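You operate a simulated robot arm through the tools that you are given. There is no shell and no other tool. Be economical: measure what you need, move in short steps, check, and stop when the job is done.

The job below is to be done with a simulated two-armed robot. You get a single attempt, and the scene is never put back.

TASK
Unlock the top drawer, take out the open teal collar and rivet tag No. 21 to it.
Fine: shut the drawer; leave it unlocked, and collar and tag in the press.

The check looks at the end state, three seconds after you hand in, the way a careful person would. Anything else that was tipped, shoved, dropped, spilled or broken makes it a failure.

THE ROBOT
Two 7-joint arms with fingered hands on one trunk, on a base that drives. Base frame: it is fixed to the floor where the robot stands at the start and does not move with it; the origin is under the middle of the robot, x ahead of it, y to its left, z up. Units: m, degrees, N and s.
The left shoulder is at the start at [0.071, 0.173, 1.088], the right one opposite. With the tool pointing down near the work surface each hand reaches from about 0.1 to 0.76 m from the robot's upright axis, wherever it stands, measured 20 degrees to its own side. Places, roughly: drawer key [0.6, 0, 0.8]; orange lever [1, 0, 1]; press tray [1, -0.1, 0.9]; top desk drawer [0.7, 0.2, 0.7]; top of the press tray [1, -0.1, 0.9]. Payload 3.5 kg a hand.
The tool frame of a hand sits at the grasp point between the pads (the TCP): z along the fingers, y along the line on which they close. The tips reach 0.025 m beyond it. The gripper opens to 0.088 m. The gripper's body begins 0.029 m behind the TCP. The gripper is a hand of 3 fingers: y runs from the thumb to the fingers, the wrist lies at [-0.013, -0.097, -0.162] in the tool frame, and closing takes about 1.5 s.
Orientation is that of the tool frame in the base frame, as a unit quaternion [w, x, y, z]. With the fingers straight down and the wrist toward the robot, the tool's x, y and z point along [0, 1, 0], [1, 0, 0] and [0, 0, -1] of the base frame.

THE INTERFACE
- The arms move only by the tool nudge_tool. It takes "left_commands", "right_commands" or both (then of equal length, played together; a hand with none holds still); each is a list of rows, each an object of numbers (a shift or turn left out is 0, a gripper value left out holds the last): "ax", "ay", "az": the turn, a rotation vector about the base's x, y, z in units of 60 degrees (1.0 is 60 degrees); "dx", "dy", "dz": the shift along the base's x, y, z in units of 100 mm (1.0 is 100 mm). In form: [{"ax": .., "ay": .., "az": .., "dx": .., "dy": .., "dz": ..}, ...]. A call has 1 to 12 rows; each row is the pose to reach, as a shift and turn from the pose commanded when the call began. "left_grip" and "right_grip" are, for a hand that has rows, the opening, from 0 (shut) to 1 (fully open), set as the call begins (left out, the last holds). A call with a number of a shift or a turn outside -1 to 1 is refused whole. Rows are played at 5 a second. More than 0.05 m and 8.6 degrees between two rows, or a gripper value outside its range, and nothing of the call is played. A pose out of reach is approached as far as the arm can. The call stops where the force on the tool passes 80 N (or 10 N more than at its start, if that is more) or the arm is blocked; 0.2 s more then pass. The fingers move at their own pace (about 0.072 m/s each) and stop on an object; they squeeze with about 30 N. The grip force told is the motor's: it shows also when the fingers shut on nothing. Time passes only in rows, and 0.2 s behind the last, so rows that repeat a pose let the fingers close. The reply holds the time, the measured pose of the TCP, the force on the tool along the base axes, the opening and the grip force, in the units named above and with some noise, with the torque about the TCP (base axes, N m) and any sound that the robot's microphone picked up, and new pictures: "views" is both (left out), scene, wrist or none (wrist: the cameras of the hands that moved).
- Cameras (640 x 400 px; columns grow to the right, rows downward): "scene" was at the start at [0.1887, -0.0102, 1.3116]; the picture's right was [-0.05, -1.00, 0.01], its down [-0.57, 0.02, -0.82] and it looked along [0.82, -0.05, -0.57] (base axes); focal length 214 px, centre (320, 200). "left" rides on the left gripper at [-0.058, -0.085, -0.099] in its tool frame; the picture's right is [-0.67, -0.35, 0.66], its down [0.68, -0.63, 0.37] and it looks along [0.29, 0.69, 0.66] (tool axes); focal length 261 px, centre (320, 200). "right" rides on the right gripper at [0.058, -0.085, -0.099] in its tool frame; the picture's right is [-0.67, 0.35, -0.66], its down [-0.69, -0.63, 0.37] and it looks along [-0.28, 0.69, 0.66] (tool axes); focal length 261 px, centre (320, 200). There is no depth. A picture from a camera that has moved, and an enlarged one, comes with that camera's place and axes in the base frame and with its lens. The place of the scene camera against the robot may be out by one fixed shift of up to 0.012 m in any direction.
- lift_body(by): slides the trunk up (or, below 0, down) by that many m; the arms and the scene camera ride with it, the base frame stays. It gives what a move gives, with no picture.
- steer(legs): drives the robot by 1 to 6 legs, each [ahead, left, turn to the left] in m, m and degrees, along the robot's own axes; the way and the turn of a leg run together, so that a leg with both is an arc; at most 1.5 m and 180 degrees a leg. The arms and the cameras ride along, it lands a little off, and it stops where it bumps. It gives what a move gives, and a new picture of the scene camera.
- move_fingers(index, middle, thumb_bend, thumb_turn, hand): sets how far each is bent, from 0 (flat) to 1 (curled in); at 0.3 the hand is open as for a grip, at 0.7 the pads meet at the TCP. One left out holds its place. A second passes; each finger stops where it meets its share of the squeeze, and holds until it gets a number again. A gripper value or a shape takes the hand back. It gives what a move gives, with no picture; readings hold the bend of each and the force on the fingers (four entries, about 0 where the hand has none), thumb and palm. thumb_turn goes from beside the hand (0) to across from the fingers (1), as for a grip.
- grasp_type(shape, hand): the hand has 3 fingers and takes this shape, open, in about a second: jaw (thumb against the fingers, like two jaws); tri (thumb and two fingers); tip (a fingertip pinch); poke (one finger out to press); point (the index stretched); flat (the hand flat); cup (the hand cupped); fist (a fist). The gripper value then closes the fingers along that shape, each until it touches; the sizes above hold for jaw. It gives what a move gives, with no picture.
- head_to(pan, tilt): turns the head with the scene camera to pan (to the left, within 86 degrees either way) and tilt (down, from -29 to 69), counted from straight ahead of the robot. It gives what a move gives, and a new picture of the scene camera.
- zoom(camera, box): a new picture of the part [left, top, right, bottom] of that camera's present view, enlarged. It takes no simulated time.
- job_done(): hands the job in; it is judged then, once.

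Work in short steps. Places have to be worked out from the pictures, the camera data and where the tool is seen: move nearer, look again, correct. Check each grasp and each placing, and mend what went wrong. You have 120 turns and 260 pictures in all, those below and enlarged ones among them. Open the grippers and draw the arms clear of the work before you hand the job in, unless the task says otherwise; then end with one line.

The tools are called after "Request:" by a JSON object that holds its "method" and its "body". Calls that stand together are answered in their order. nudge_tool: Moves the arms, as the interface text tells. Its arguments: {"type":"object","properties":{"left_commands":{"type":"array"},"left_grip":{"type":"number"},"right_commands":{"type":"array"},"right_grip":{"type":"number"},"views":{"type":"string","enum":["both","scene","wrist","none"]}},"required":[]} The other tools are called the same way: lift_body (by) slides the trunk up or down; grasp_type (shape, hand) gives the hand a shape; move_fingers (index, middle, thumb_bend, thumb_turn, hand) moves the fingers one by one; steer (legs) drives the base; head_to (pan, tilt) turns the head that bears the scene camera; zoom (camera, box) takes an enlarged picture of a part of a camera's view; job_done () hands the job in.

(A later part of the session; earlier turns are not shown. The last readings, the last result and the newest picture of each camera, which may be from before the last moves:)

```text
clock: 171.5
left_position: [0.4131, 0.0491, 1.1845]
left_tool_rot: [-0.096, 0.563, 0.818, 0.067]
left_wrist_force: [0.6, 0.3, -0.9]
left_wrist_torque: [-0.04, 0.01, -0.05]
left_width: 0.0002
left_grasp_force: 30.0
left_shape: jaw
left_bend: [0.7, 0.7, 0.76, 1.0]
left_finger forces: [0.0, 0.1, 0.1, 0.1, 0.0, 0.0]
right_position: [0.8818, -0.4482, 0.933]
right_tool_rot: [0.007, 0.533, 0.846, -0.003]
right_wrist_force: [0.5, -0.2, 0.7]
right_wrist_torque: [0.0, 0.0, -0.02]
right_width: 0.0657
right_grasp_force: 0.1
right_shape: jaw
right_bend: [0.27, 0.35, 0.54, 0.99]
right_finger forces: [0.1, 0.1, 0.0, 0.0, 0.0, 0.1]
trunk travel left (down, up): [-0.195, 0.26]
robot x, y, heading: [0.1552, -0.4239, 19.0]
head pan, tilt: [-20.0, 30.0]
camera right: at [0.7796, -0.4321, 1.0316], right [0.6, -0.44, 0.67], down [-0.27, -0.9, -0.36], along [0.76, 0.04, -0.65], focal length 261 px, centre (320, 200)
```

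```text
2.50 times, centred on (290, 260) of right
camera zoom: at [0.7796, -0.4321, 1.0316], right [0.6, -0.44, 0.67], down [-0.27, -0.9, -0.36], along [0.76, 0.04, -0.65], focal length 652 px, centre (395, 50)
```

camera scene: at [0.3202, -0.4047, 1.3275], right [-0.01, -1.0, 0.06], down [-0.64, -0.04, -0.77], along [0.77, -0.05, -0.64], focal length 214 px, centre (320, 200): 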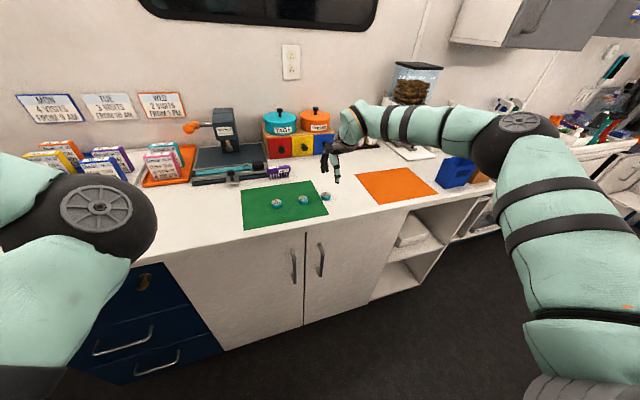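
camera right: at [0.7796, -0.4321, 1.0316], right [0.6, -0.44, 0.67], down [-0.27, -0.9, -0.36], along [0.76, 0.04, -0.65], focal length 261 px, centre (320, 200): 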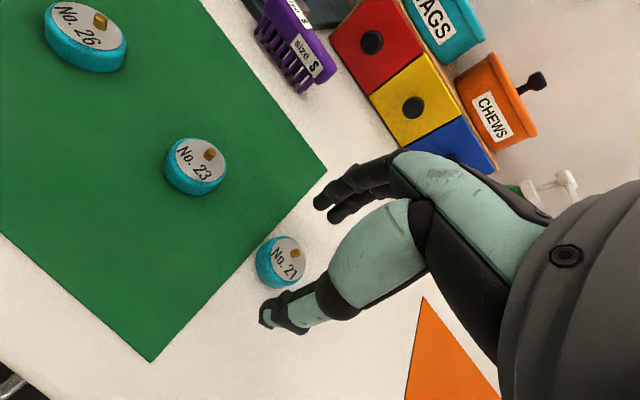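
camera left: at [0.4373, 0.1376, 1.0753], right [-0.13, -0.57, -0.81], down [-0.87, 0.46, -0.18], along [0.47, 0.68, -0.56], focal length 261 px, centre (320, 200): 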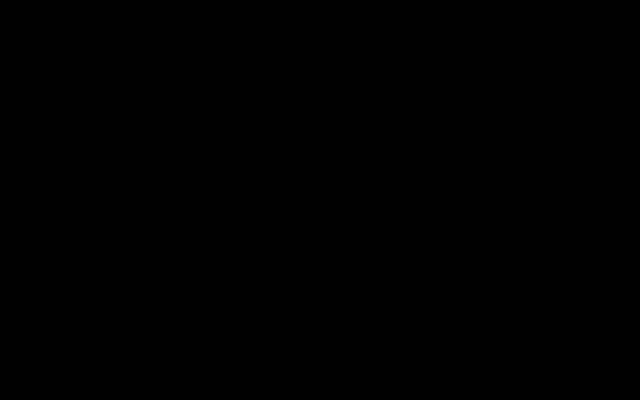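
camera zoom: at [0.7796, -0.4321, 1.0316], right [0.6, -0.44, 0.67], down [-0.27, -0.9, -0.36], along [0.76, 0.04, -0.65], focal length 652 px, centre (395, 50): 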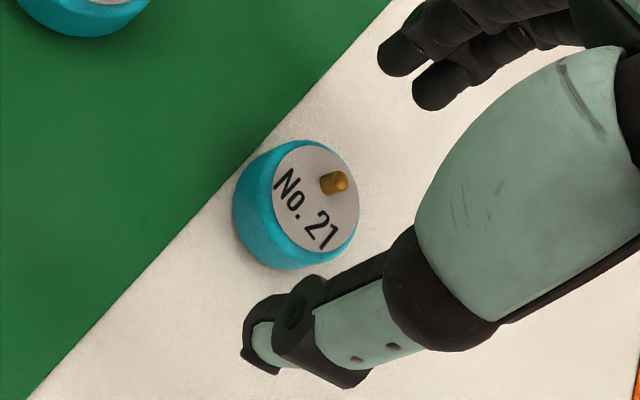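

Tag 21 is centred between the digits. Lowering 3 cm and closing on its rim.

Request:
{"method": "nudge_tool", "body": {"right_commands": [{"dy": -0.02, "dz": -0.12}, {"dy": -0.02, "dz": -0.24}, {"dy": -0.02, "dz": -0.3}, {"dy": -0.02, "dz": -0.3}], "views": "none"}}

Request:
{"method": "nudge_tool", "body": {"right_commands": [{"dx": 0}, {"dx": 0}, {"dx": 0}, {"dx": 0}, {"dx": 0}, {"dx": 0}], "right_grip": 0, "views": "none"}}

Request:
{"method": "nudge_tool", "body": {"right_commands": [{"dz": 0.2}, {"dz": 0.4}, {"dz": 0.7}, {"dz": 0.9}], "views": "wrist"}}

```text
clock: 172.5
left_position: [0.4115, 0.0495, 1.1853]
left_tool_rot: [-0.096, 0.563, 0.818, 0.067]
left_wrist_force: [0.3, 0.8, -0.2]
left_wrist_torque: [-0.01, 0.01, 0.02]
left_width: 0.0
left_grasp_force: 30.2
left_shape: jaw
left_bend: [0.7, 0.7, 0.76, 1.0]
left_finger forces: [0.1, 0.0, 0.0, 0.0, 0.0, 0.0]
right_position: [0.8795, -0.4523, 0.9045]
right_tool_rot: [0.008, 0.533, 0.846, -0.001]
right_wrist_force: [1.3, -1.0, 8.5]
right_wrist_torque: [-0.01, -0.07, -0.02]
right_width: 0.0656
right_grasp_force: 0.1
right_shape: jaw
right_bend: [0.27, 0.35, 0.54, 0.99]
right_finger forces: [0.0, 4.6, 0.1, 0.1, 3.8, 0.1]
trunk travel left (down, up): [-0.195, 0.26]
robot x, y, heading: [0.1515, -0.4288, 18.9]
head pan, tilt: [-20.0, 30.0]
```

```text
clock: 173.9
left_position: [0.4096, 0.0474, 1.1849]
left_tool_rot: [-0.095, 0.563, 0.818, 0.067]
left_wrist_force: [-0.3, -0.4, 0.4]
left_wrist_torque: [0.02, 0.04, -0.02]
left_width: 0.0
left_grasp_force: 30.0
left_shape: jaw
left_bend: [0.7, 0.7, 0.76, 1.0]
left_finger forces: [0.0, 0.1, 0.0, 0.1, 0.0, 0.1]
right_position: [0.8798, -0.452, 0.9061]
right_tool_rot: [0.009, 0.533, 0.846, -0.001]
right_wrist_force: [1.3, 0.4, 14.1]
right_wrist_torque: [0.13, -0.06, -0.05]
right_width: 0.0292
right_grasp_force: 30.1
right_shape: jaw
right_bend: [0.75, 0.54, 0.76, 1.0]
right_finger forces: [23.6, 7.9, 0.0, 0.0, 30.1, 0.0]
trunk travel left (down, up): [-0.195, 0.26]
robot x, y, heading: [0.1568, -0.4254, 18.9]
head pan, tilt: [-20.0, 30.0]
```

```text
clock: 174.9
left_position: [0.4133, 0.0484, 1.1848]
left_tool_rot: [-0.097, 0.564, 0.818, 0.067]
left_wrist_force: [-0.3, -0.2, -0.8]
left_wrist_torque: [0.01, -0.01, 0.0]
left_width: 0.0001
left_grasp_force: 29.8
left_shape: jaw
left_bend: [0.7, 0.7, 0.76, 1.0]
left_finger forces: [0.1, 0.0, 0.0, 0.0, 0.0, 0.1]
right_position: [0.8824, -0.452, 0.9942]
right_tool_rot: [0.008, 0.532, 0.847, -0.002]
right_wrist_force: [0.4, -0.6, 0.6]
right_wrist_torque: [-0.02, 0.02, 0.02]
right_width: 0.0284
right_grasp_force: 30.1
right_shape: jaw
right_bend: [0.74, 0.54, 0.76, 1.0]
right_finger forces: [17.7, 8.0, 0.0, 0.0, 25.5, 0.0]
trunk travel left (down, up): [-0.195, 0.26]
robot x, y, heading: [0.1548, -0.4296, 19.3]
head pan, tilt: [-20.0, 30.0]
camera right: at [0.7809, -0.4349, 1.0931], right [0.6, -0.44, 0.67], down [-0.27, -0.9, -0.36], along [0.76, 0.03, -0.65], focal length 261 px, centre (320, 200)
```

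right: 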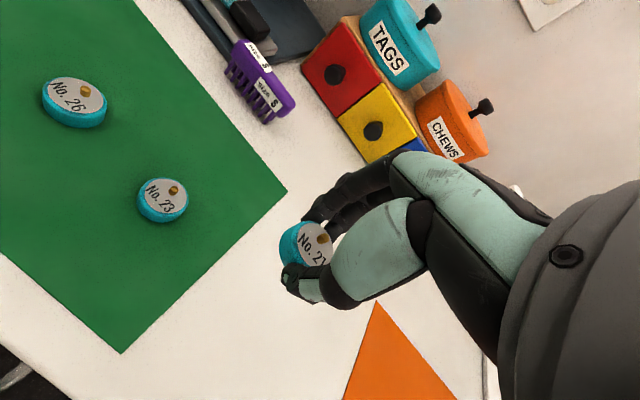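

Tag No. 21 is held securely. The plunger triangulates to (a 0.997, b -0.435), and the band centre to a 0.897 there. Driving back to the press.

Request:
{"method": "steer", "body": {"legs": [[0.2, 0.215, 0]]}}

Request:
{"method": "nudge_tool", "body": {"right_commands": [{"dx": 0}], "views": "wrist"}}

```text
clock: 176.9
left_position: [0.5343, 0.3124, 1.186]
left_tool_rot: [-0.095, 0.563, 0.818, 0.067]
left_wrist_force: [0.2, 0.3, -0.6]
left_wrist_torque: [-0.02, 0.0, -0.01]
left_width: 0.0
left_grasp_force: 30.2
left_shape: jaw
left_bend: [0.7, 0.7, 0.76, 1.0]
left_finger forces: [0.1, 0.0, 0.1, 0.0, 0.0, 0.1]
right_position: [1.0056, -0.1884, 0.9939]
right_tool_rot: [0.008, 0.532, 0.847, -0.002]
right_wrist_force: [-0.4, 0.6, -0.7]
right_wrist_torque: [0.03, 0.03, -0.01]
right_width: 0.0283
right_grasp_force: 30.2
right_shape: jaw
right_bend: [0.74, 0.54, 0.76, 1.0]
right_finger forces: [17.7, 8.0, 0.0, 0.1, 25.4, 0.0]
trunk travel left (down, up): [-0.195, 0.26]
robot x, y, heading: [0.2765, -0.1645, 19.2]
head pan, tilt: [-20.0, 30.0]
camera scene: at [0.4423, -0.1406, 1.3277], right [-0.01, -1.0, 0.06], down [-0.64, -0.04, -0.77], along [0.77, -0.05, -0.64], focal length 214 px, centre (320, 200)
```

scene: 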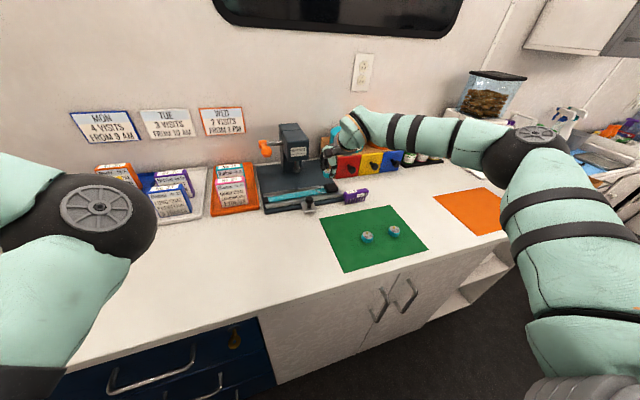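

```text
clock: 177.3
left_position: [0.5347, 0.3127, 1.1857]
left_tool_rot: [-0.096, 0.563, 0.818, 0.068]
left_wrist_force: [0.6, 0.0, 0.2]
left_wrist_torque: [-0.02, 0.0, 0.05]
left_width: 0.0002
left_grasp_force: 30.4
left_shape: jaw
left_bend: [0.7, 0.7, 0.76, 1.0]
left_finger forces: [0.0, 0.0, 0.0, 0.0, 0.0, 0.0]
right_position: [1.0044, -0.1889, 0.9936]
right_tool_rot: [0.008, 0.533, 0.846, -0.003]
right_wrist_force: [1.0, -0.5, -0.1]
right_wrist_torque: [0.0, 0.01, 0.0]
right_width: 0.0283
right_grasp_force: 30.3
right_shape: jaw
right_bend: [0.74, 0.54, 0.76, 1.0]
right_finger forces: [17.8, 8.1, 0.0, 0.0, 25.4, 0.0]
trunk travel left (down, up): [-0.195, 0.26]
robot x, y, heading: [0.2778, -0.1611, 19.2]
head pan, tilt: [-20.0, 30.0]
camera right: at [0.9037, -0.1709, 1.0931], right [0.6, -0.44, 0.67], down [-0.27, -0.89, -0.36], along [0.76, 0.04, -0.65], focal length 261 px, centre (320, 200)
```

right: 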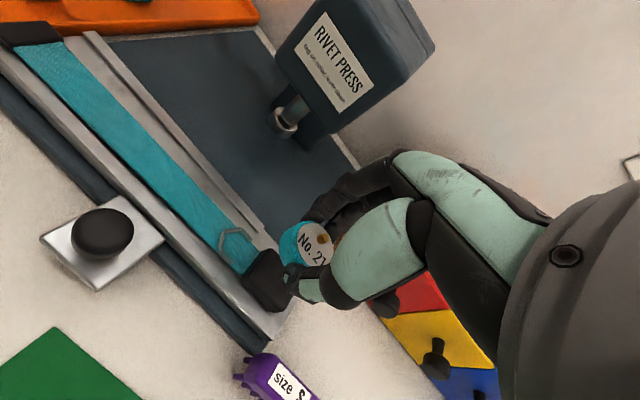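

Moving the tag over the band at the plunger's position and lowering to just above it.

Request:
{"method": "nudge_tool", "body": {"right_commands": [{"dx": -0.04, "dy": 0.24}, {"dx": -0.085, "dy": 0.47}, {"dx": -0.126, "dy": 0.697}, {"dx": -0.126, "dy": 0.697, "dz": -0.2}, {"dx": -0.126, "dy": 0.697, "dz": -0.4}, {"dx": -0.126, "dy": 0.697, "dz": -0.48}, {"dx": -0.126, "dy": 0.697, "dz": -0.48}], "views": "wrist"}}

Request:
{"method": "zoom", "body": {"camera": "scene", "box": [245, 135, 375, 230]}}

```text
clock: 178.9
left_position: [0.5355, 0.313, 1.185]
left_tool_rot: [-0.096, 0.562, 0.818, 0.068]
left_wrist_force: [-0.1, -0.3, -0.6]
left_wrist_torque: [-0.01, -0.01, 0.0]
left_width: 0.0
left_grasp_force: 29.6
left_shape: jaw
left_bend: [0.7, 0.7, 0.76, 1.0]
left_finger forces: [0.0, 0.0, 0.0, 0.0, 0.0, 0.0]
right_position: [0.9918, -0.1163, 0.945]
right_tool_rot: [0.008, 0.532, 0.847, -0.002]
right_wrist_force: [0.2, -1.3, -0.4]
right_wrist_torque: [0.04, -0.01, 0.03]
right_width: 0.0284
right_grasp_force: 29.9
right_shape: jaw
right_bend: [0.74, 0.54, 0.76, 1.0]
right_finger forces: [17.9, 8.1, 0.0, 0.0, 25.1, 0.0]
trunk travel left (down, up): [-0.195, 0.26]
robot x, y, heading: [0.2737, -0.1624, 19.0]
head pan, tilt: [-20.0, 30.0]
camera right: at [0.8903, -0.0983, 1.0436], right [0.6, -0.44, 0.67], down [-0.27, -0.9, -0.36], along [0.76, 0.04, -0.65], focal length 261 px, centre (320, 200)
```

right: 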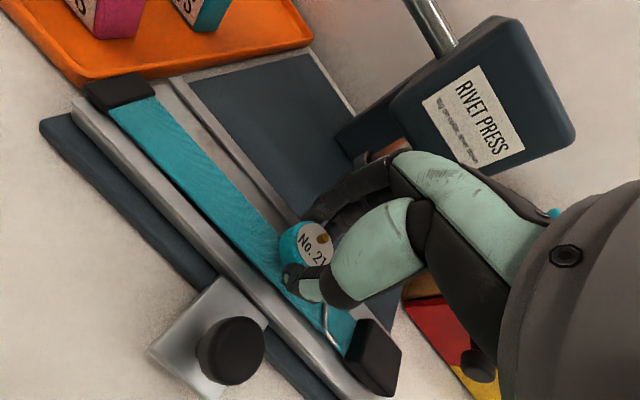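

```text
4.21 times, centred on (310, 182) of scene
camera zoom: at [0.4426, -0.1404, 1.3276], right [-0.01, -1.0, 0.06], down [-0.64, -0.04, -0.77], along [0.77, -0.05, -0.64], focal length 903 px, centre (362, 274)
```

zoom: 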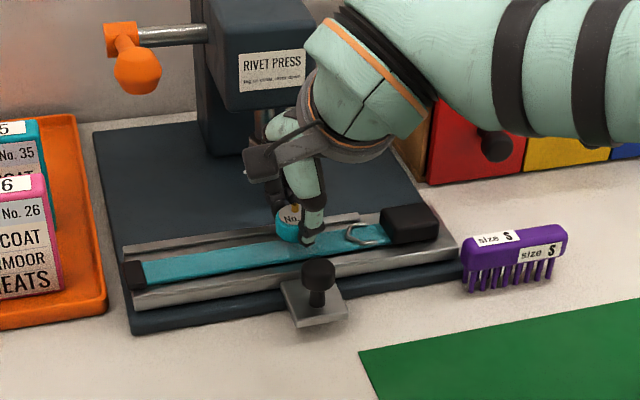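

Tag is about 4 mm too far back and 3 mm left. Correcting and setting it down on the band.

Request:
{"method": "nudge_tool", "body": {"right_commands": [{"dx": -0.028, "dy": -0.041}, {"dx": -0.028, "dy": -0.041, "dz": -0.04}, {"dx": -0.028, "dy": -0.041, "dz": -0.07}, {"dx": -0.028, "dy": -0.041, "dz": -0.09}, {"dx": -0.028, "dy": -0.041, "dz": -0.09}], "views": "wrist"}}

Request:
{"method": "zoom", "body": {"camera": "right", "box": [200, 180, 400, 340]}}

```text
clock: 180.1
left_position: [0.5343, 0.3159, 1.1857]
left_tool_rot: [-0.097, 0.563, 0.818, 0.067]
left_wrist_force: [0.0, -0.3, 0.3]
left_wrist_torque: [-0.01, -0.02, 0.01]
left_width: 0.0
left_grasp_force: 29.9
left_shape: jaw
left_bend: [0.7, 0.7, 0.76, 1.0]
left_finger forces: [0.0, 0.1, 0.0, 0.1, 0.1, 0.1]
right_position: [0.9895, -0.121, 0.9371]
right_tool_rot: [0.008, 0.532, 0.846, -0.002]
right_wrist_force: [0.8, 0.9, 5.6]
right_wrist_torque: [-0.01, -0.01, 0.0]
right_width: 0.0283
right_grasp_force: 30.5
right_shape: jaw
right_bend: [0.74, 0.54, 0.76, 1.0]
right_finger forces: [18.6, 8.7, 0.1, 0.0, 26.2, 0.0]
trunk travel left (down, up): [-0.195, 0.26]
robot x, y, heading: [0.2794, -0.1616, 19.1]
head pan, tilt: [-20.0, 30.0]
camera right: at [0.8872, -0.1042, 1.0361], right [0.6, -0.44, 0.67], down [-0.27, -0.9, -0.36], along [0.76, 0.04, -0.65], focal length 261 px, centre (320, 200)
```

right: 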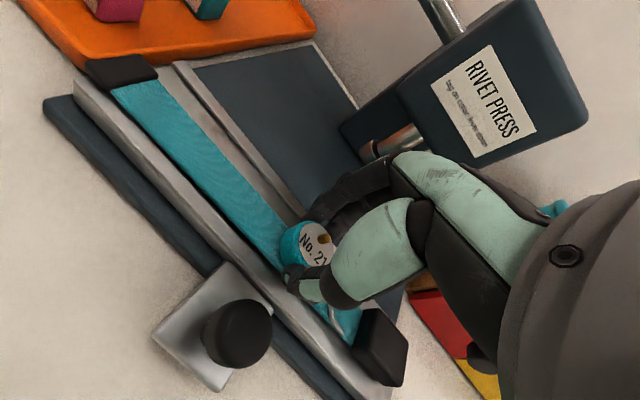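

```text
2.50 times, centred on (300, 260) of right
camera zoom: at [0.8872, -0.1042, 1.0361], right [0.6, -0.44, 0.67], down [-0.27, -0.9, -0.36], along [0.76, 0.04, -0.65], focal length 652 px, centre (370, 50)
```

zoom: 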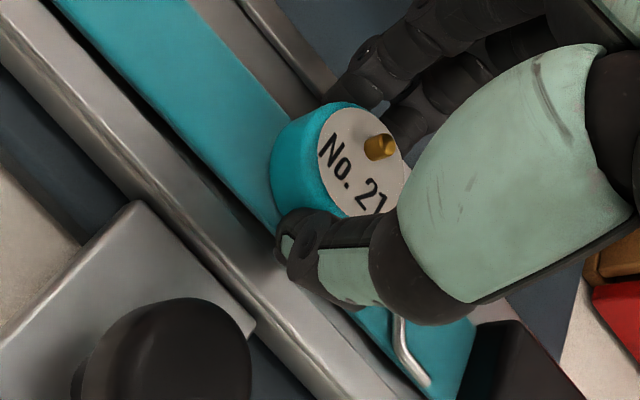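

Contact is light (5.6 N): the tag rests on the band. Releasing and rising straight up.

Request:
{"method": "nudge_tool", "body": {"right_commands": [{"dx": 0}, {"dx": 0}, {"dx": 0}, {"dx": 0}, {"dz": 0.1}, {"dz": 0.3}, {"dz": 0.6}, {"dz": 0.95}], "right_grip": 0.65, "views": "wrist"}}

Request:
{"method": "zoom", "body": {"camera": "scene", "box": [245, 135, 375, 230]}}

```text
clock: 181.9
left_position: [0.5346, 0.3145, 1.1853]
left_tool_rot: [-0.095, 0.562, 0.819, 0.068]
left_wrist_force: [0.7, -0.1, 0.8]
left_wrist_torque: [0.07, -0.03, 0.0]
left_width: 0.0
left_grasp_force: 30.1
left_shape: jaw
left_bend: [0.7, 0.7, 0.76, 1.0]
left_finger forces: [0.1, 0.0, 0.0, 0.0, 0.1, 0.1]
right_position: [0.9924, -0.1202, 1.0344]
right_tool_rot: [0.008, 0.532, 0.847, -0.003]
right_wrist_force: [-0.3, -0.7, 0.4]
right_wrist_torque: [0.0, 0.01, -0.02]
right_width: 0.057
right_grasp_force: 0.1
right_shape: jaw
right_bend: [0.28, 0.39, 0.62, 1.0]
right_finger forces: [0.1, 0.0, 0.0, 0.0, 0.0, 0.0]
trunk travel left (down, up): [-0.195, 0.26]
robot x, y, heading: [0.276, -0.1612, 18.9]
head pan, tilt: [-20.0, 30.0]
camera right: at [0.8901, -0.1032, 1.133], right [0.6, -0.44, 0.67], down [-0.27, -0.9, -0.36], along [0.76, 0.03, -0.65], focal length 261 px, centre (320, 200)
```

right: 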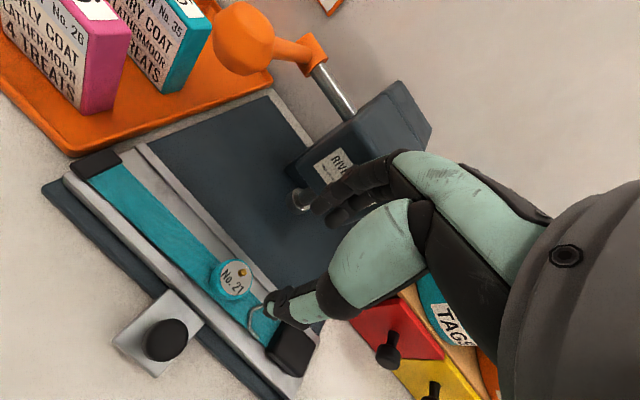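

```text
4.21 times, centred on (310, 182) of scene
camera zoom: at [0.4417, -0.1401, 1.3277], right [-0.01, -1.0, 0.06], down [-0.64, -0.04, -0.77], along [0.77, -0.05, -0.64], focal length 903 px, centre (362, 274)
```

zoom: 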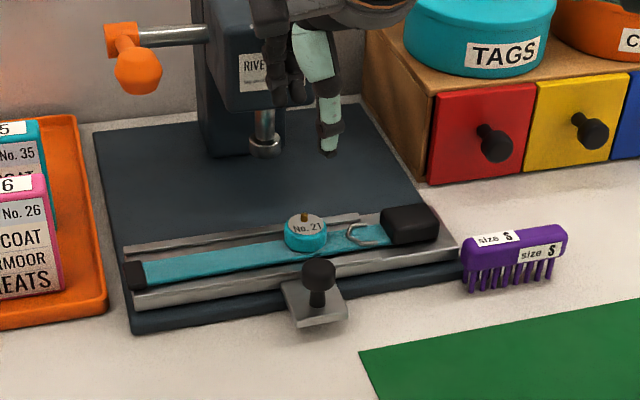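

Tag No. 21 lies on the collar, in line with the plunger. Next: close the right hand and bring it down in front of the tray knob.

Request:
{"method": "nudge_tool", "body": {"right_commands": [{"dx": -0.3, "dy": -0.08}, {"dx": -0.6, "dy": -0.16}, {"dx": -0.98, "dy": -0.245}, {"dx": -0.98, "dy": -0.245}, {"dx": -0.98, "dy": -0.245}], "right_grip": 0, "views": "none"}}

Request:
{"method": "nudge_tool", "body": {"right_commands": [{"dx": -0.08, "dy": -0.03, "dz": -0.3}, {"dx": -0.08, "dy": -0.03, "dz": -0.6}, {"dx": -0.08, "dy": -0.03, "dz": -0.9}, {"dx": -0.08, "dy": -0.03, "dz": -1.0}, {"dx": -0.08, "dy": -0.03, "dz": -1.0}], "views": "wrist"}}

Request:
{"method": "zoom", "body": {"camera": "scene", "box": [245, 135, 375, 230]}}

```text
clock: 183.1
left_position: [0.5353, 0.3136, 1.1853]
left_tool_rot: [-0.097, 0.562, 0.818, 0.067]
left_wrist_force: [-0.1, -0.2, 1.1]
left_wrist_torque: [-0.01, -0.01, 0.02]
left_width: 0.0
left_grasp_force: 29.9
left_shape: jaw
left_bend: [0.7, 0.7, 0.76, 1.0]
left_finger forces: [0.0, 0.1, 0.1, 0.1, 0.0, 0.1]
right_position: [0.8943, -0.1469, 1.0328]
right_tool_rot: [0.007, 0.533, 0.846, -0.002]
right_wrist_force: [0.4, -0.2, 0.0]
right_wrist_torque: [-0.02, -0.02, -0.03]
right_width: 0.0
right_grasp_force: 30.0
right_shape: jaw
right_bend: [0.7, 0.7, 0.37, 1.0]
right_finger forces: [0.0, 0.1, 0.0, 0.0, 0.0, 0.0]
trunk travel left (down, up): [-0.195, 0.26]
robot x, y, heading: [0.2768, -0.1616, 19.0]
head pan, tilt: [-20.0, 30.0]
```

```text
clock: 184.3
left_position: [0.5351, 0.314, 1.1847]
left_tool_rot: [-0.095, 0.562, 0.819, 0.067]
left_wrist_force: [-0.4, -0.2, 0.2]
left_wrist_torque: [0.0, 0.01, -0.01]
left_width: 0.0
left_grasp_force: 29.9
left_shape: jaw
left_bend: [0.7, 0.7, 0.76, 1.0]
left_finger forces: [0.0, 0.0, 0.1, 0.0, 0.1, 0.0]
right_position: [0.8846, -0.1503, 0.9311]
right_tool_rot: [0.007, 0.533, 0.846, -0.003]
right_wrist_force: [-0.1, 0.4, 0.5]
right_wrist_torque: [0.03, 0.03, 0.02]
right_width: 0.0
right_grasp_force: 30.6
right_shape: jaw
right_bend: [0.7, 0.7, 0.37, 1.0]
right_finger forces: [0.0, 0.1, 0.0, 0.0, 0.0, 0.0]
trunk travel left (down, up): [-0.195, 0.26]
robot x, y, heading: [0.2797, -0.1627, 19.1]
head pan, tilt: [-20.0, 30.0]
camera right: at [0.7833, -0.1317, 1.0308], right [0.6, -0.44, 0.67], down [-0.27, -0.9, -0.36], along [0.76, 0.03, -0.65], focal length 261 px, centre (320, 200)
```

right: 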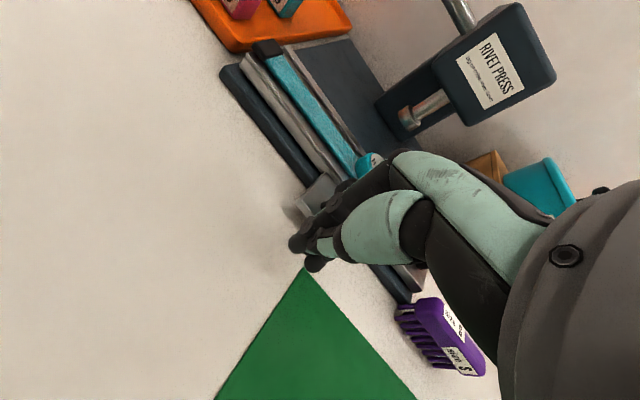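

```text
4.21 times, centred on (310, 182) of scene
camera zoom: at [0.4424, -0.1403, 1.3276], right [-0.01, -1.0, 0.06], down [-0.64, -0.04, -0.77], along [0.77, -0.05, -0.64], focal length 903 px, centre (362, 274)
```

zoom: 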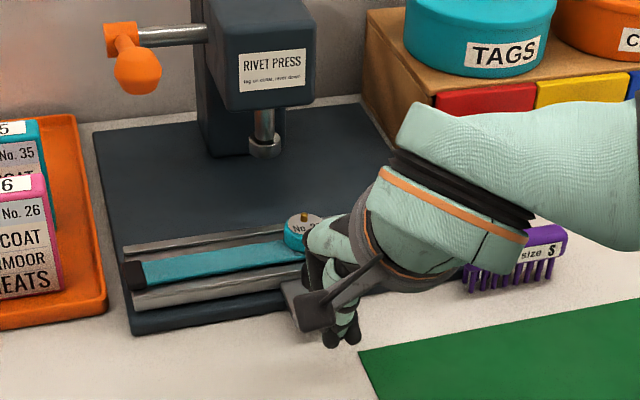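

The closed fingers are in front of the knob. Pushing straight back 10 cm in small steps.

Request:
{"method": "nudge_tool", "body": {"right_commands": [{"dx": 0.1, "dy": 0.035}, {"dx": 0.19, "dy": 0.066}, {"dx": 0.28, "dy": 0.098}, {"dx": 0.37, "dy": 0.13}, {"dx": 0.46, "dy": 0.16}, {"dx": 0.55, "dy": 0.19}, {"dx": 0.64, "dy": 0.223}, {"dx": 0.73, "dy": 0.254}, {"dx": 0.82, "dy": 0.286}, {"dx": 0.91, "dy": 0.317}, {"dx": 0.99, "dy": 0.345}]}}

Request:
{"method": "zoom", "body": {"camera": "scene", "box": [245, 125, 375, 220]}}

```text
clock: 186.7
left_position: [0.5349, 0.314, 1.1857]
left_tool_rot: [-0.097, 0.563, 0.818, 0.067]
left_wrist_force: [-0.7, -0.7, 0.4]
left_wrist_torque: [-0.02, 0.02, 0.0]
left_width: 0.0
left_grasp_force: 30.1
left_shape: jaw
left_bend: [0.7, 0.7, 0.76, 1.0]
left_finger forces: [0.1, 0.1, 0.0, 0.0, 0.0, 0.0]
right_position: [0.9847, -0.116, 0.9311]
right_tool_rot: [0.008, 0.532, 0.846, -0.003]
right_wrist_force: [0.4, -0.6, 0.5]
right_wrist_torque: [0.04, 0.0, 0.0]
right_width: 0.0001
right_grasp_force: 30.3
right_shape: jaw
right_bend: [0.7, 0.7, 0.74, 1.0]
right_finger forces: [0.1, 0.0, 0.0, 0.1, 0.1, 0.1]
trunk travel left (down, up): [-0.195, 0.26]
robot x, y, heading: [0.2754, -0.1603, 19.1]
head pan, tilt: [-20.0, 30.0]
camera scene: at [0.4427, -0.1401, 1.3275], right [-0.01, -1.0, 0.06], down [-0.64, -0.04, -0.77], along [0.77, -0.05, -0.64], focal length 214 px, centre (320, 200)
camera right: at [0.8823, -0.0985, 1.0306], right [0.6, -0.44, 0.67], down [-0.27, -0.9, -0.36], along [0.76, 0.03, -0.65], focal length 261 px, centre (320, 200)
```

scene: 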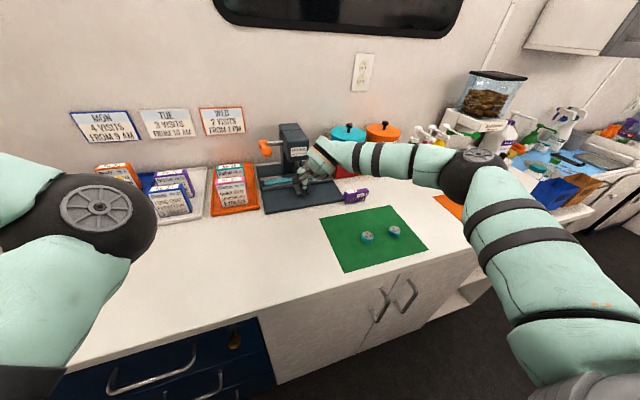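
right: 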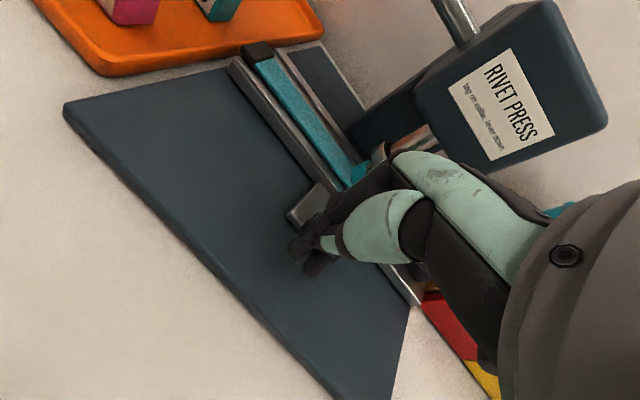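

```text
4.21 times, centred on (310, 172) of scene
camera zoom: at [0.4427, -0.1401, 1.3275], right [-0.01, -1.0, 0.06], down [-0.64, -0.04, -0.77], along [0.77, -0.05, -0.64], focal length 903 px, centre (362, 316)
```

zoom: 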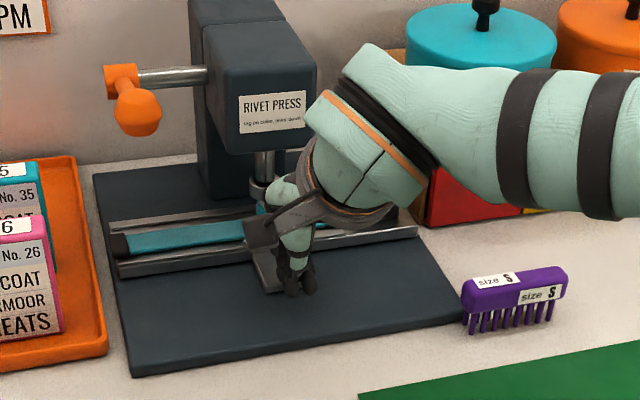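

The tray slides freely and the tag is nearly under the plunger. Pushing on gently until I feel the stop.

Request:
{"method": "nudge_tool", "body": {"right_commands": [{"dx": 0.05, "dy": 0.017}, {"dx": 0.09, "dy": 0.03}, {"dx": 0.13, "dy": 0.045}, {"dx": 0.17, "dy": 0.06}, {"dx": 0.17, "dy": 0.06}], "views": "wrist"}}

Request:
{"method": "zoom", "body": {"camera": "scene", "box": [265, 130, 345, 200]}}

Request:
{"method": "zoom", "body": {"camera": "right", "box": [280, 80, 460, 220]}}

```text
clock: 187.9
left_position: [0.5308, 0.3114, 1.1867]
left_tool_rot: [-0.095, 0.563, 0.818, 0.068]
left_wrist_force: [0.2, -0.4, -0.6]
left_wrist_torque: [-0.02, 0.01, 0.01]
left_width: 0.0
left_grasp_force: 30.2
left_shape: jaw
left_bend: [0.7, 0.7, 0.76, 1.0]
left_finger forces: [0.1, 0.0, 0.1, 0.1, 0.1, 0.0]
right_position: [0.9976, -0.1124, 0.9341]
right_tool_rot: [0.008, 0.533, 0.846, -0.002]
right_wrist_force: [-13.8, -9.4, 4.7]
right_wrist_torque: [-0.02, -0.06, -0.15]
right_width: 0.0
right_grasp_force: 30.1
right_shape: jaw
right_bend: [0.7, 0.7, 0.75, 1.0]
right_finger forces: [0.1, 25.7, 0.1, 0.0, 0.0, 0.0]
trunk travel left (down, up): [-0.195, 0.26]
robot x, y, heading: [0.2795, -0.1611, 18.9]
head pan, tilt: [-20.0, 30.0]
camera right: at [0.8959, -0.0944, 1.0326], right [0.6, -0.45, 0.67], down [-0.27, -0.89, -0.36], along [0.76, 0.04, -0.65], focal length 261 px, centre (320, 200)
```

right: 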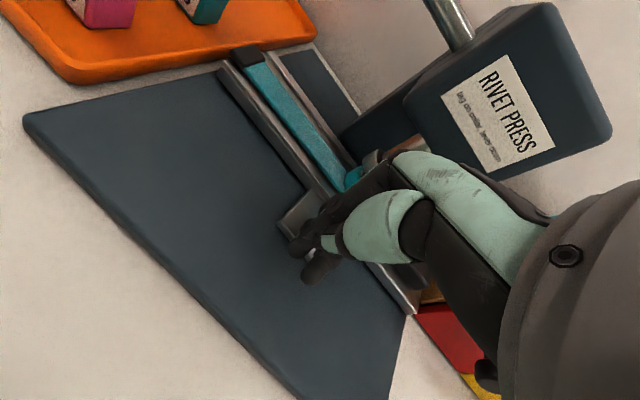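

```text
5.71 times, centred on (305, 165) of scene
camera zoom: at [0.4385, -0.1426, 1.3282], right [-0.01, -1.0, 0.06], down [-0.64, -0.04, -0.77], along [0.77, -0.05, -0.63], focal length 1226 px, centre (406, 400)
```

zoom: 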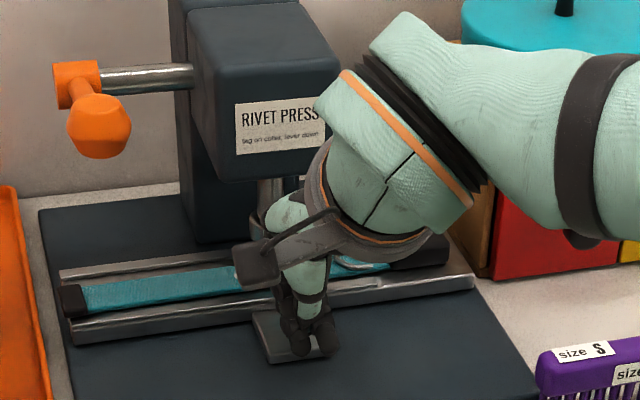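

```text
2.86 times, centred on (370, 150) of right
camera zoom: at [0.8959, -0.0944, 1.0326], right [0.6, -0.45, 0.67], down [-0.27, -0.89, -0.36], along [0.76, 0.04, -0.65], focal length 745 px, centre (177, 343)
```

zoom: 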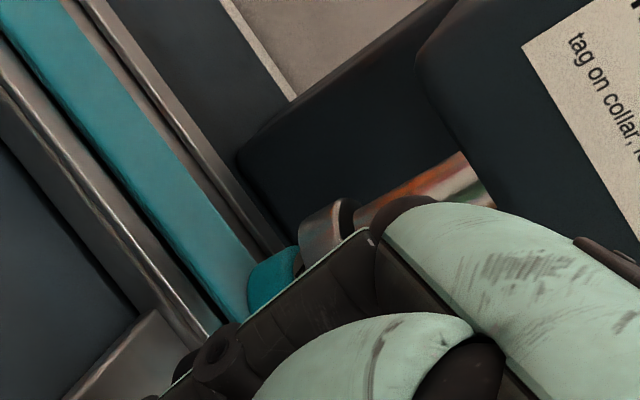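

Resistance felt — the tray is at its stop. Withdrawing back and up, then viewing the lever.

Request:
{"method": "nudge_tool", "body": {"right_commands": [{"dx": -0.25, "dy": -0.09}, {"dx": -0.5, "dy": -0.17}, {"dx": -0.5, "dy": -0.17, "dz": 0.4}, {"dx": -0.5, "dy": -0.17, "dz": 0.7}, {"dx": -0.5, "dy": -0.17, "dz": 0.99}], "views": "wrist"}}

Request:
{"method": "zoom", "body": {"camera": "scene", "box": [245, 110, 365, 200]}}

```text
clock: 189.1
left_position: [0.5346, 0.3141, 1.1847]
left_tool_rot: [-0.097, 0.562, 0.819, 0.067]
left_wrist_force: [-0.5, 0.5, -0.4]
left_wrist_torque: [-0.01, 0.0, 0.01]
left_width: 0.0
left_grasp_force: 30.2
left_shape: jaw
left_bend: [0.7, 0.7, 0.76, 1.0]
left_finger forces: [0.0, 0.0, 0.0, 0.0, 0.0, 0.1]
right_position: [0.9468, -0.1253, 1.0298]
right_tool_rot: [0.008, 0.532, 0.847, -0.002]
right_wrist_force: [-1.2, -0.6, -1.2]
right_wrist_torque: [-0.02, 0.02, 0.0]
right_width: 0.0
right_grasp_force: 30.3
right_shape: jaw
right_bend: [0.7, 0.7, 0.76, 1.0]
right_finger forces: [0.1, 0.0, 0.0, 0.1, 0.0, 0.1]
trunk travel left (down, up): [-0.195, 0.26]
robot x, y, heading: [0.2801, -0.1637, 18.7]
head pan, tilt: [-20.0, 30.0]
camera right: at [0.8457, -0.1077, 1.1283], right [0.6, -0.44, 0.67], down [-0.27, -0.9, -0.36], along [0.76, 0.04, -0.65], focal length 261 px, centre (320, 200)
```

right: 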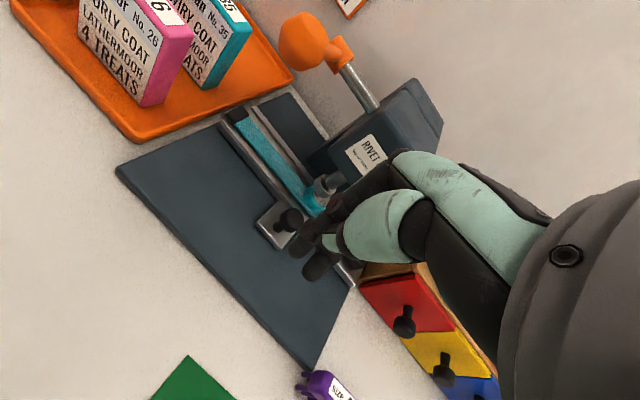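

```text
4.44 times, centred on (305, 155) of scene
camera zoom: at [0.4418, -0.1405, 1.3277], right [-0.01, -1.0, 0.06], down [-0.64, -0.04, -0.77], along [0.77, -0.05, -0.64], focal length 953 px, centre (387, 400)
```

zoom: 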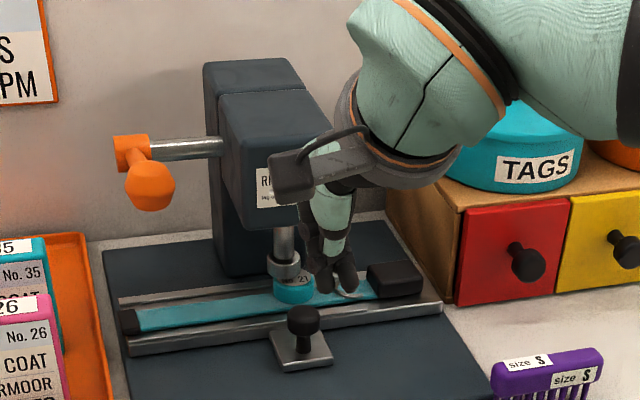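

The tag sits right under the plunger. The lever knob triangulates to about (a 0.937, b -0.330, z 1.045), arm pointing toward me. I'll bring the closed right hand above the knob with fingers tilted forward to press it down.

Request:
{"method": "nudge_tool", "body": {"right_commands": [{"ax": 0.041, "ay": -0.118, "dz": 0.3}, {"ax": 0.082, "ay": -0.236, "dz": 0.65}, {"ax": 0.123, "ay": -0.354, "dx": 0.14, "dy": 0.3, "dz": 0.75}, {"ax": 0.165, "ay": -0.472, "dx": 0.27, "dy": 0.62, "dz": 0.75}, {"ax": 0.165, "ay": -0.472, "dx": 0.41, "dy": 0.94, "dz": 0.75}, {"ax": 0.165, "ay": -0.472, "dx": 0.41, "dy": 0.94, "dz": 0.75}], "views": "none"}}

Request:
{"method": "nudge_tool", "body": {"right_commands": [{"dx": -0.08, "dy": 0.236}, {"dx": -0.08, "dy": 0.236}]}}

Request:
{"method": "zoom", "body": {"camera": "scene", "box": [225, 90, 345, 190]}}

```text
clock: 190.5
left_position: [0.5344, 0.3132, 1.1856]
left_tool_rot: [-0.096, 0.563, 0.818, 0.068]
left_wrist_force: [-0.2, -0.8, 0.0]
left_wrist_torque: [-0.01, 0.0, 0.03]
left_width: 0.0
left_grasp_force: 30.0
left_shape: jaw
left_bend: [0.7, 0.7, 0.76, 1.0]
left_finger forces: [0.0, 0.0, 0.0, 0.0, 0.0, 0.0]
right_position: [0.991, -0.0337, 1.1034]
right_tool_rot: [0.169, 0.516, 0.815, 0.2]
right_wrist_force: [-0.2, 0.2, -0.1]
right_wrist_torque: [0.02, 0.0, 0.0]
right_width: 0.0
right_grasp_force: 29.7
right_shape: jaw
right_bend: [0.7, 0.7, 0.76, 1.0]
right_finger forces: [0.1, 0.0, 0.0, 0.1, 0.0, 0.0]
trunk travel left (down, up): [-0.195, 0.26]
robot x, y, heading: [0.2775, -0.157, 19.1]
head pan, tilt: [-20.0, 30.0]
```

```text
clock: 191.1
left_position: [0.5347, 0.3124, 1.1844]
left_tool_rot: [-0.096, 0.563, 0.818, 0.067]
left_wrist_force: [0.5, -0.8, 0.6]
left_wrist_torque: [0.0, 0.0, 0.01]
left_width: 0.0002
left_grasp_force: 29.9
left_shape: jaw
left_bend: [0.7, 0.7, 0.76, 1.0]
left_finger forces: [0.1, 0.0, 0.0, 0.0, 0.0, 0.0]
right_position: [0.9836, -0.0095, 1.1034]
right_tool_rot: [0.168, 0.516, 0.816, 0.199]
right_wrist_force: [0.5, -0.1, -0.3]
right_wrist_torque: [0.0, -0.02, -0.01]
right_width: 0.0001
right_grasp_force: 30.1
right_shape: jaw
right_bend: [0.7, 0.7, 0.76, 1.0]
right_finger forces: [0.0, 0.1, 0.0, 0.0, 0.0, 0.0]
trunk travel left (down, up): [-0.195, 0.26]
robot x, y, heading: [0.2741, -0.1587, 18.8]
head pan, tilt: [-20.0, 30.0]
camera scene: at [0.4427, -0.1412, 1.3276], right [-0.01, -1.0, 0.06], down [-0.64, -0.04, -0.77], along [0.77, -0.05, -0.64], focal length 214 px, centre (320, 200)
camera right: at [0.847, -0.0039, 1.1444], right [0.23, -0.57, 0.79], down [-0.03, -0.81, -0.58], along [0.97, 0.11, -0.2], focal length 261 px, centre (320, 200)
```

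scene: 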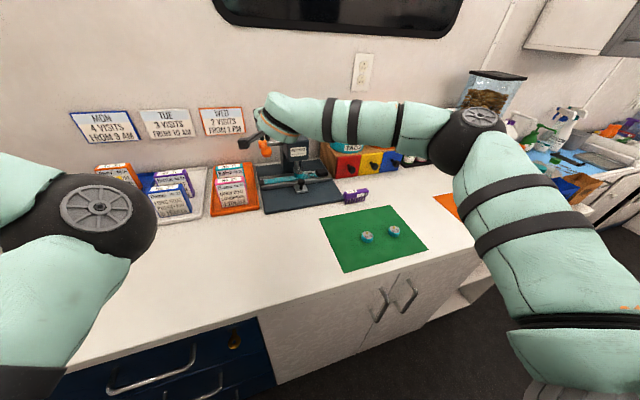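
right: 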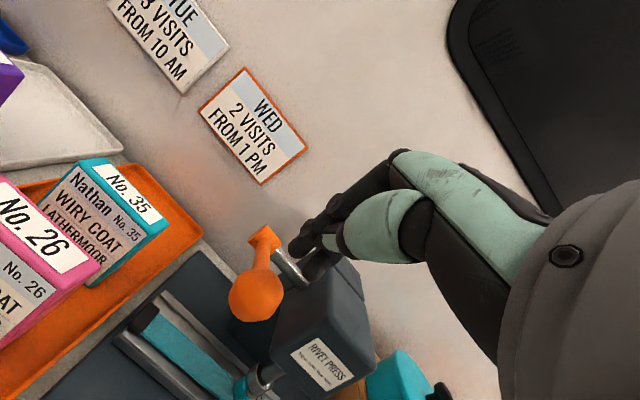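

```text
4.00 times, centred on (285, 140) of scene
camera zoom: at [0.4427, -0.1412, 1.3276], right [-0.01, -1.0, 0.06], down [-0.64, -0.04, -0.77], along [0.77, -0.05, -0.64], focal length 858 px, centre (460, 440)
```

zoom: 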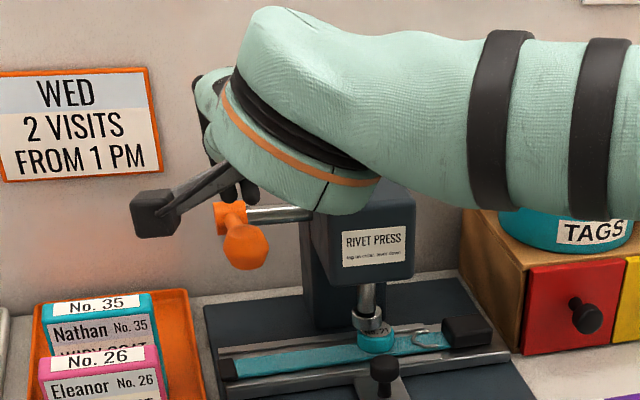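

Hub is at about (a 1.045, z 1.022), so the lever arm is ~11 cm. The fingertips are just above the knob; pressing down along the arc.

Request:
{"method": "nudge_tool", "body": {"right_commands": [{"dx": 0.007, "dy": -0.05, "dz": -0.13}, {"dx": -0.003, "dy": -0.053, "dz": -0.24}, {"dx": -0.003, "dy": -0.053, "dz": -0.35}, {"dx": 0.016, "dy": -0.047, "dz": -0.46}, {"dx": 0.035, "dy": -0.04, "dz": -0.56}, {"dx": 0.054, "dy": -0.034, "dz": -0.66}, {"dx": 0.082, "dy": -0.024, "dz": -0.75}, {"dx": 0.115, "dy": -0.012, "dz": -0.84}, {"dx": 0.143, "dy": -0.003, "dz": -0.91}], "views": "wrist"}}

Request:
{"method": "zoom", "body": {"camera": "scene", "box": [235, 100, 355, 200]}}

```text
clock: 193.1
left_position: [0.5257, 0.3078, 1.191]
left_tool_rot: [-0.094, 0.562, 0.818, 0.072]
left_wrist_force: [-0.3, -0.1, 0.0]
left_wrist_torque: [0.0, 0.0, -0.02]
left_width: 0.0002
left_grasp_force: 30.1
left_shape: jaw
left_bend: [0.7, 0.7, 0.76, 1.0]
left_finger forces: [0.1, 0.0, 0.0, 0.0, 0.1, 0.1]
right_position: [0.9896, -0.0128, 1.0286]
right_tool_rot: [0.175, 0.515, 0.812, 0.209]
right_wrist_force: [9.7, -14.5, 56.8]
right_wrist_torque: [-0.19, -0.41, -0.11]
right_width: 0.0
right_grasp_force: 30.3
right_shape: jaw
right_bend: [0.7, 0.7, 0.77, 1.0]
right_finger forces: [46.9, 13.5, 0.0, 0.0, 0.0, 0.0]
trunk travel left (down, up): [-0.195, 0.26]
robot x, y, heading: [0.2751, -0.1589, 18.9]
head pan, tilt: [-20.0, 30.0]
camera right: at [0.8534, -0.0083, 1.0665], right [0.21, -0.58, 0.78], down [-0.02, -0.81, -0.59], along [0.98, 0.11, -0.18], focal length 261 px, centre (320, 200)
```

right: 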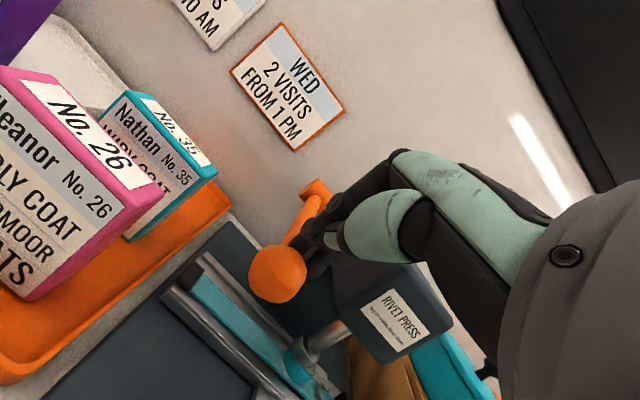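

```text
4.00 times, centred on (295, 150) of scene
camera zoom: at [0.4314, -0.1471, 1.3302], right [-0.01, -1.0, 0.06], down [-0.63, -0.04, -0.78], along [0.78, -0.04, -0.63], focal length 858 px, centre (420, 400)
```

zoom: 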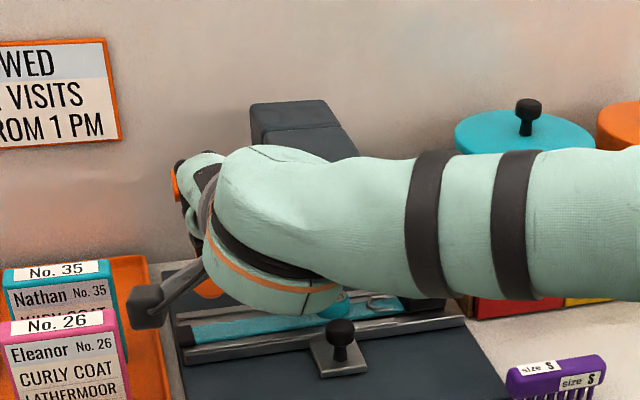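

The lever is about 25° down with the plunger now bearing on the tag (57 N). Pushing on, slightly further out on the knob for leverage.

Request:
{"method": "nudge_tool", "body": {"right_commands": [{"dx": -0.06, "dy": -0.02, "dz": -0.04}, {"dx": -0.06, "dy": -0.02, "dz": -0.1}, {"dx": -0.04, "dy": -0.013, "dz": -0.18}, {"dx": -0.01, "dy": -0.003, "dz": -0.26}, {"dx": 0.02, "dy": 0.007, "dz": -0.34}, {"dx": 0.06, "dy": 0.02, "dz": -0.42}, {"dx": 0.1, "dy": 0.035, "dz": -0.5}, {"dx": 0.15, "dy": 0.05, "dz": -0.58}], "views": "wrist"}}

Request:
{"method": "zoom", "body": {"camera": "right", "box": [180, 160, 420, 400]}}

```text
clock: 193.7
left_position: [0.5287, 0.3104, 1.1877]
left_tool_rot: [-0.093, 0.563, 0.818, 0.069]
left_wrist_force: [-0.8, -0.4, -0.3]
left_wrist_torque: [-0.01, 0.02, 0.02]
left_width: 0.0
left_grasp_force: 29.5
left_shape: jaw
left_bend: [0.7, 0.7, 0.76, 1.0]
left_finger forces: [0.1, 0.0, 0.0, 0.1, 0.0, 0.0]
right_position: [0.9908, -0.0123, 1.03]
right_tool_rot: [0.179, 0.516, 0.809, 0.217]
right_wrist_force: [-0.4, -11.6, 57.3]
right_wrist_torque: [-0.1, -0.32, -0.12]
right_width: 0.0001
right_grasp_force: 30.3
right_shape: jaw
right_bend: [0.7, 0.7, 0.77, 1.0]
right_finger forces: [51.2, 3.6, 0.0, 0.0, 0.1, 0.0]
trunk travel left (down, up): [-0.195, 0.26]
robot x, y, heading: [0.279, -0.161, 19.2]
head pan, tilt: [-20.0, 30.0]
stopped in row 3 (right hand): the force on the tool passed its limit at 92 N (the readings are from after the stop); the commanded pose is now the measured one
camera right: at [0.8536, -0.0064, 1.0647], right [0.2, -0.59, 0.78], down [-0.01, -0.8, -0.6], along [0.98, 0.11, -0.16], focal length 261 px, centre (320, 200)
```

right: 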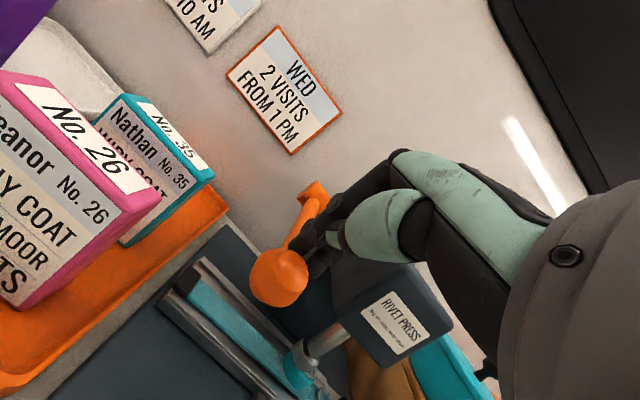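

```text
1.67 times, centred on (300, 280) of right
camera zoom: at [0.8536, -0.0064, 1.0647], right [0.2, -0.59, 0.78], down [-0.01, -0.8, -0.6], along [0.98, 0.11, -0.16], focal length 434 px, centre (353, 67)
```

zoom: 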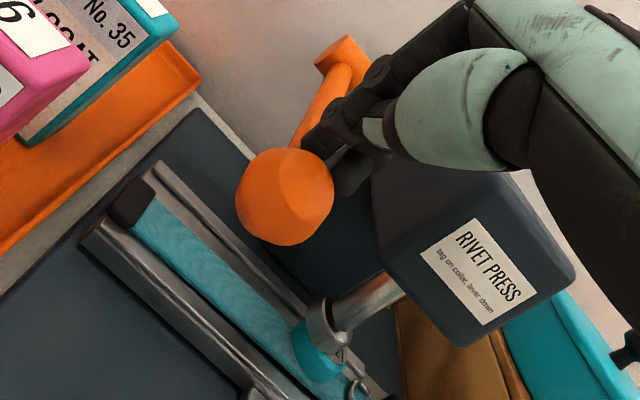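

The fingers are on the arm beside the head rather than squarely on the knob. Lifting, shifting 1.5 cm outward onto the knob, and pressing again.

Request:
{"method": "nudge_tool", "body": {"right_commands": [{"dz": 0.15}, {"dz": 0.28}, {"dx": -0.19, "dy": 0.02, "dz": 0.28}, {"dx": -0.19, "dy": 0.02, "dz": 0.15}, {"dx": -0.19, "dy": 0.02, "dz": 0.05}, {"dx": -0.19, "dy": 0.02, "dz": -0.05}, {"dx": -0.18, "dy": 0.025, "dz": -0.15}, {"dx": -0.16, "dy": 0.03, "dz": -0.25}, {"dx": -0.14, "dy": 0.037, "dz": -0.35}, {"dx": -0.11, "dy": 0.047, "dz": -0.45}, {"dx": -0.08, "dy": 0.057, "dz": -0.55}], "views": "wrist"}}

Request:
{"method": "zoom", "body": {"camera": "right", "box": [180, 160, 420, 400]}}

```text
clock: 195.4
left_position: [0.5272, 0.3134, 1.1872]
left_tool_rot: [-0.093, 0.562, 0.819, 0.069]
left_wrist_force: [0.6, 0.6, 0.4]
left_wrist_torque: [-0.03, 0.0, 0.01]
left_width: 0.0
left_grasp_force: 30.0
left_shape: jaw
left_bend: [0.7, 0.7, 0.76, 1.0]
left_finger forces: [0.1, 0.1, 0.1, 0.1, 0.0, 0.0]
right_position: [0.9721, -0.0001, 1.0247]
right_tool_rot: [0.182, 0.513, 0.807, 0.228]
right_wrist_force: [-7.7, -0.9, 70.6]
right_wrist_torque: [-0.26, -1.82, -0.28]
right_width: 0.0
right_grasp_force: 30.1
right_shape: jaw
right_bend: [0.7, 0.68, 0.76, 1.0]
right_finger forces: [14.9, 69.5, 0.0, 0.0, 0.0, 0.0]
trunk travel left (down, up): [-0.195, 0.26]
robot x, y, heading: [0.2765, -0.1605, 19.3]
head pan, tilt: [-20.0, 30.0]
stopped in row 8 (right hand): the force on the tool passed its limit at 89 N (the readings are from after the stop); the commanded pose is now the measured one
camera right: at [0.8339, 0.0033, 1.0564], right [0.19, -0.6, 0.78], down [0.0, -0.79, -0.61], along [0.98, 0.12, -0.15], focal length 261 px, centre (320, 200)
```

right: 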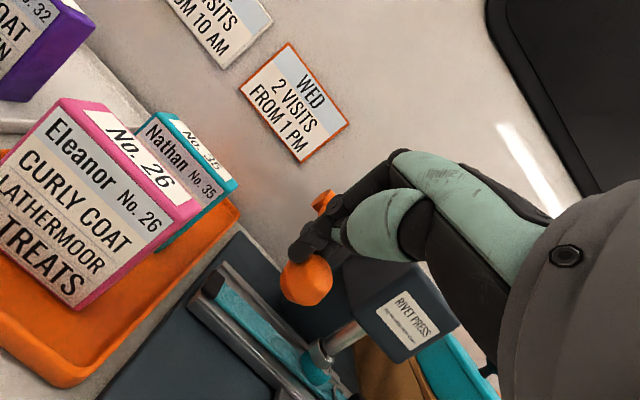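

```text
1.67 times, centred on (300, 280) of right
camera zoom: at [0.8339, 0.0033, 1.0564], right [0.19, -0.6, 0.78], down [0.0, -0.79, -0.61], along [0.98, 0.12, -0.15], focal length 434 px, centre (353, 67)
```

zoom: 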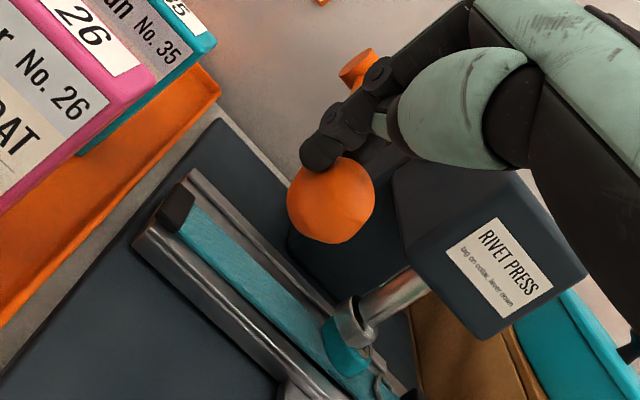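

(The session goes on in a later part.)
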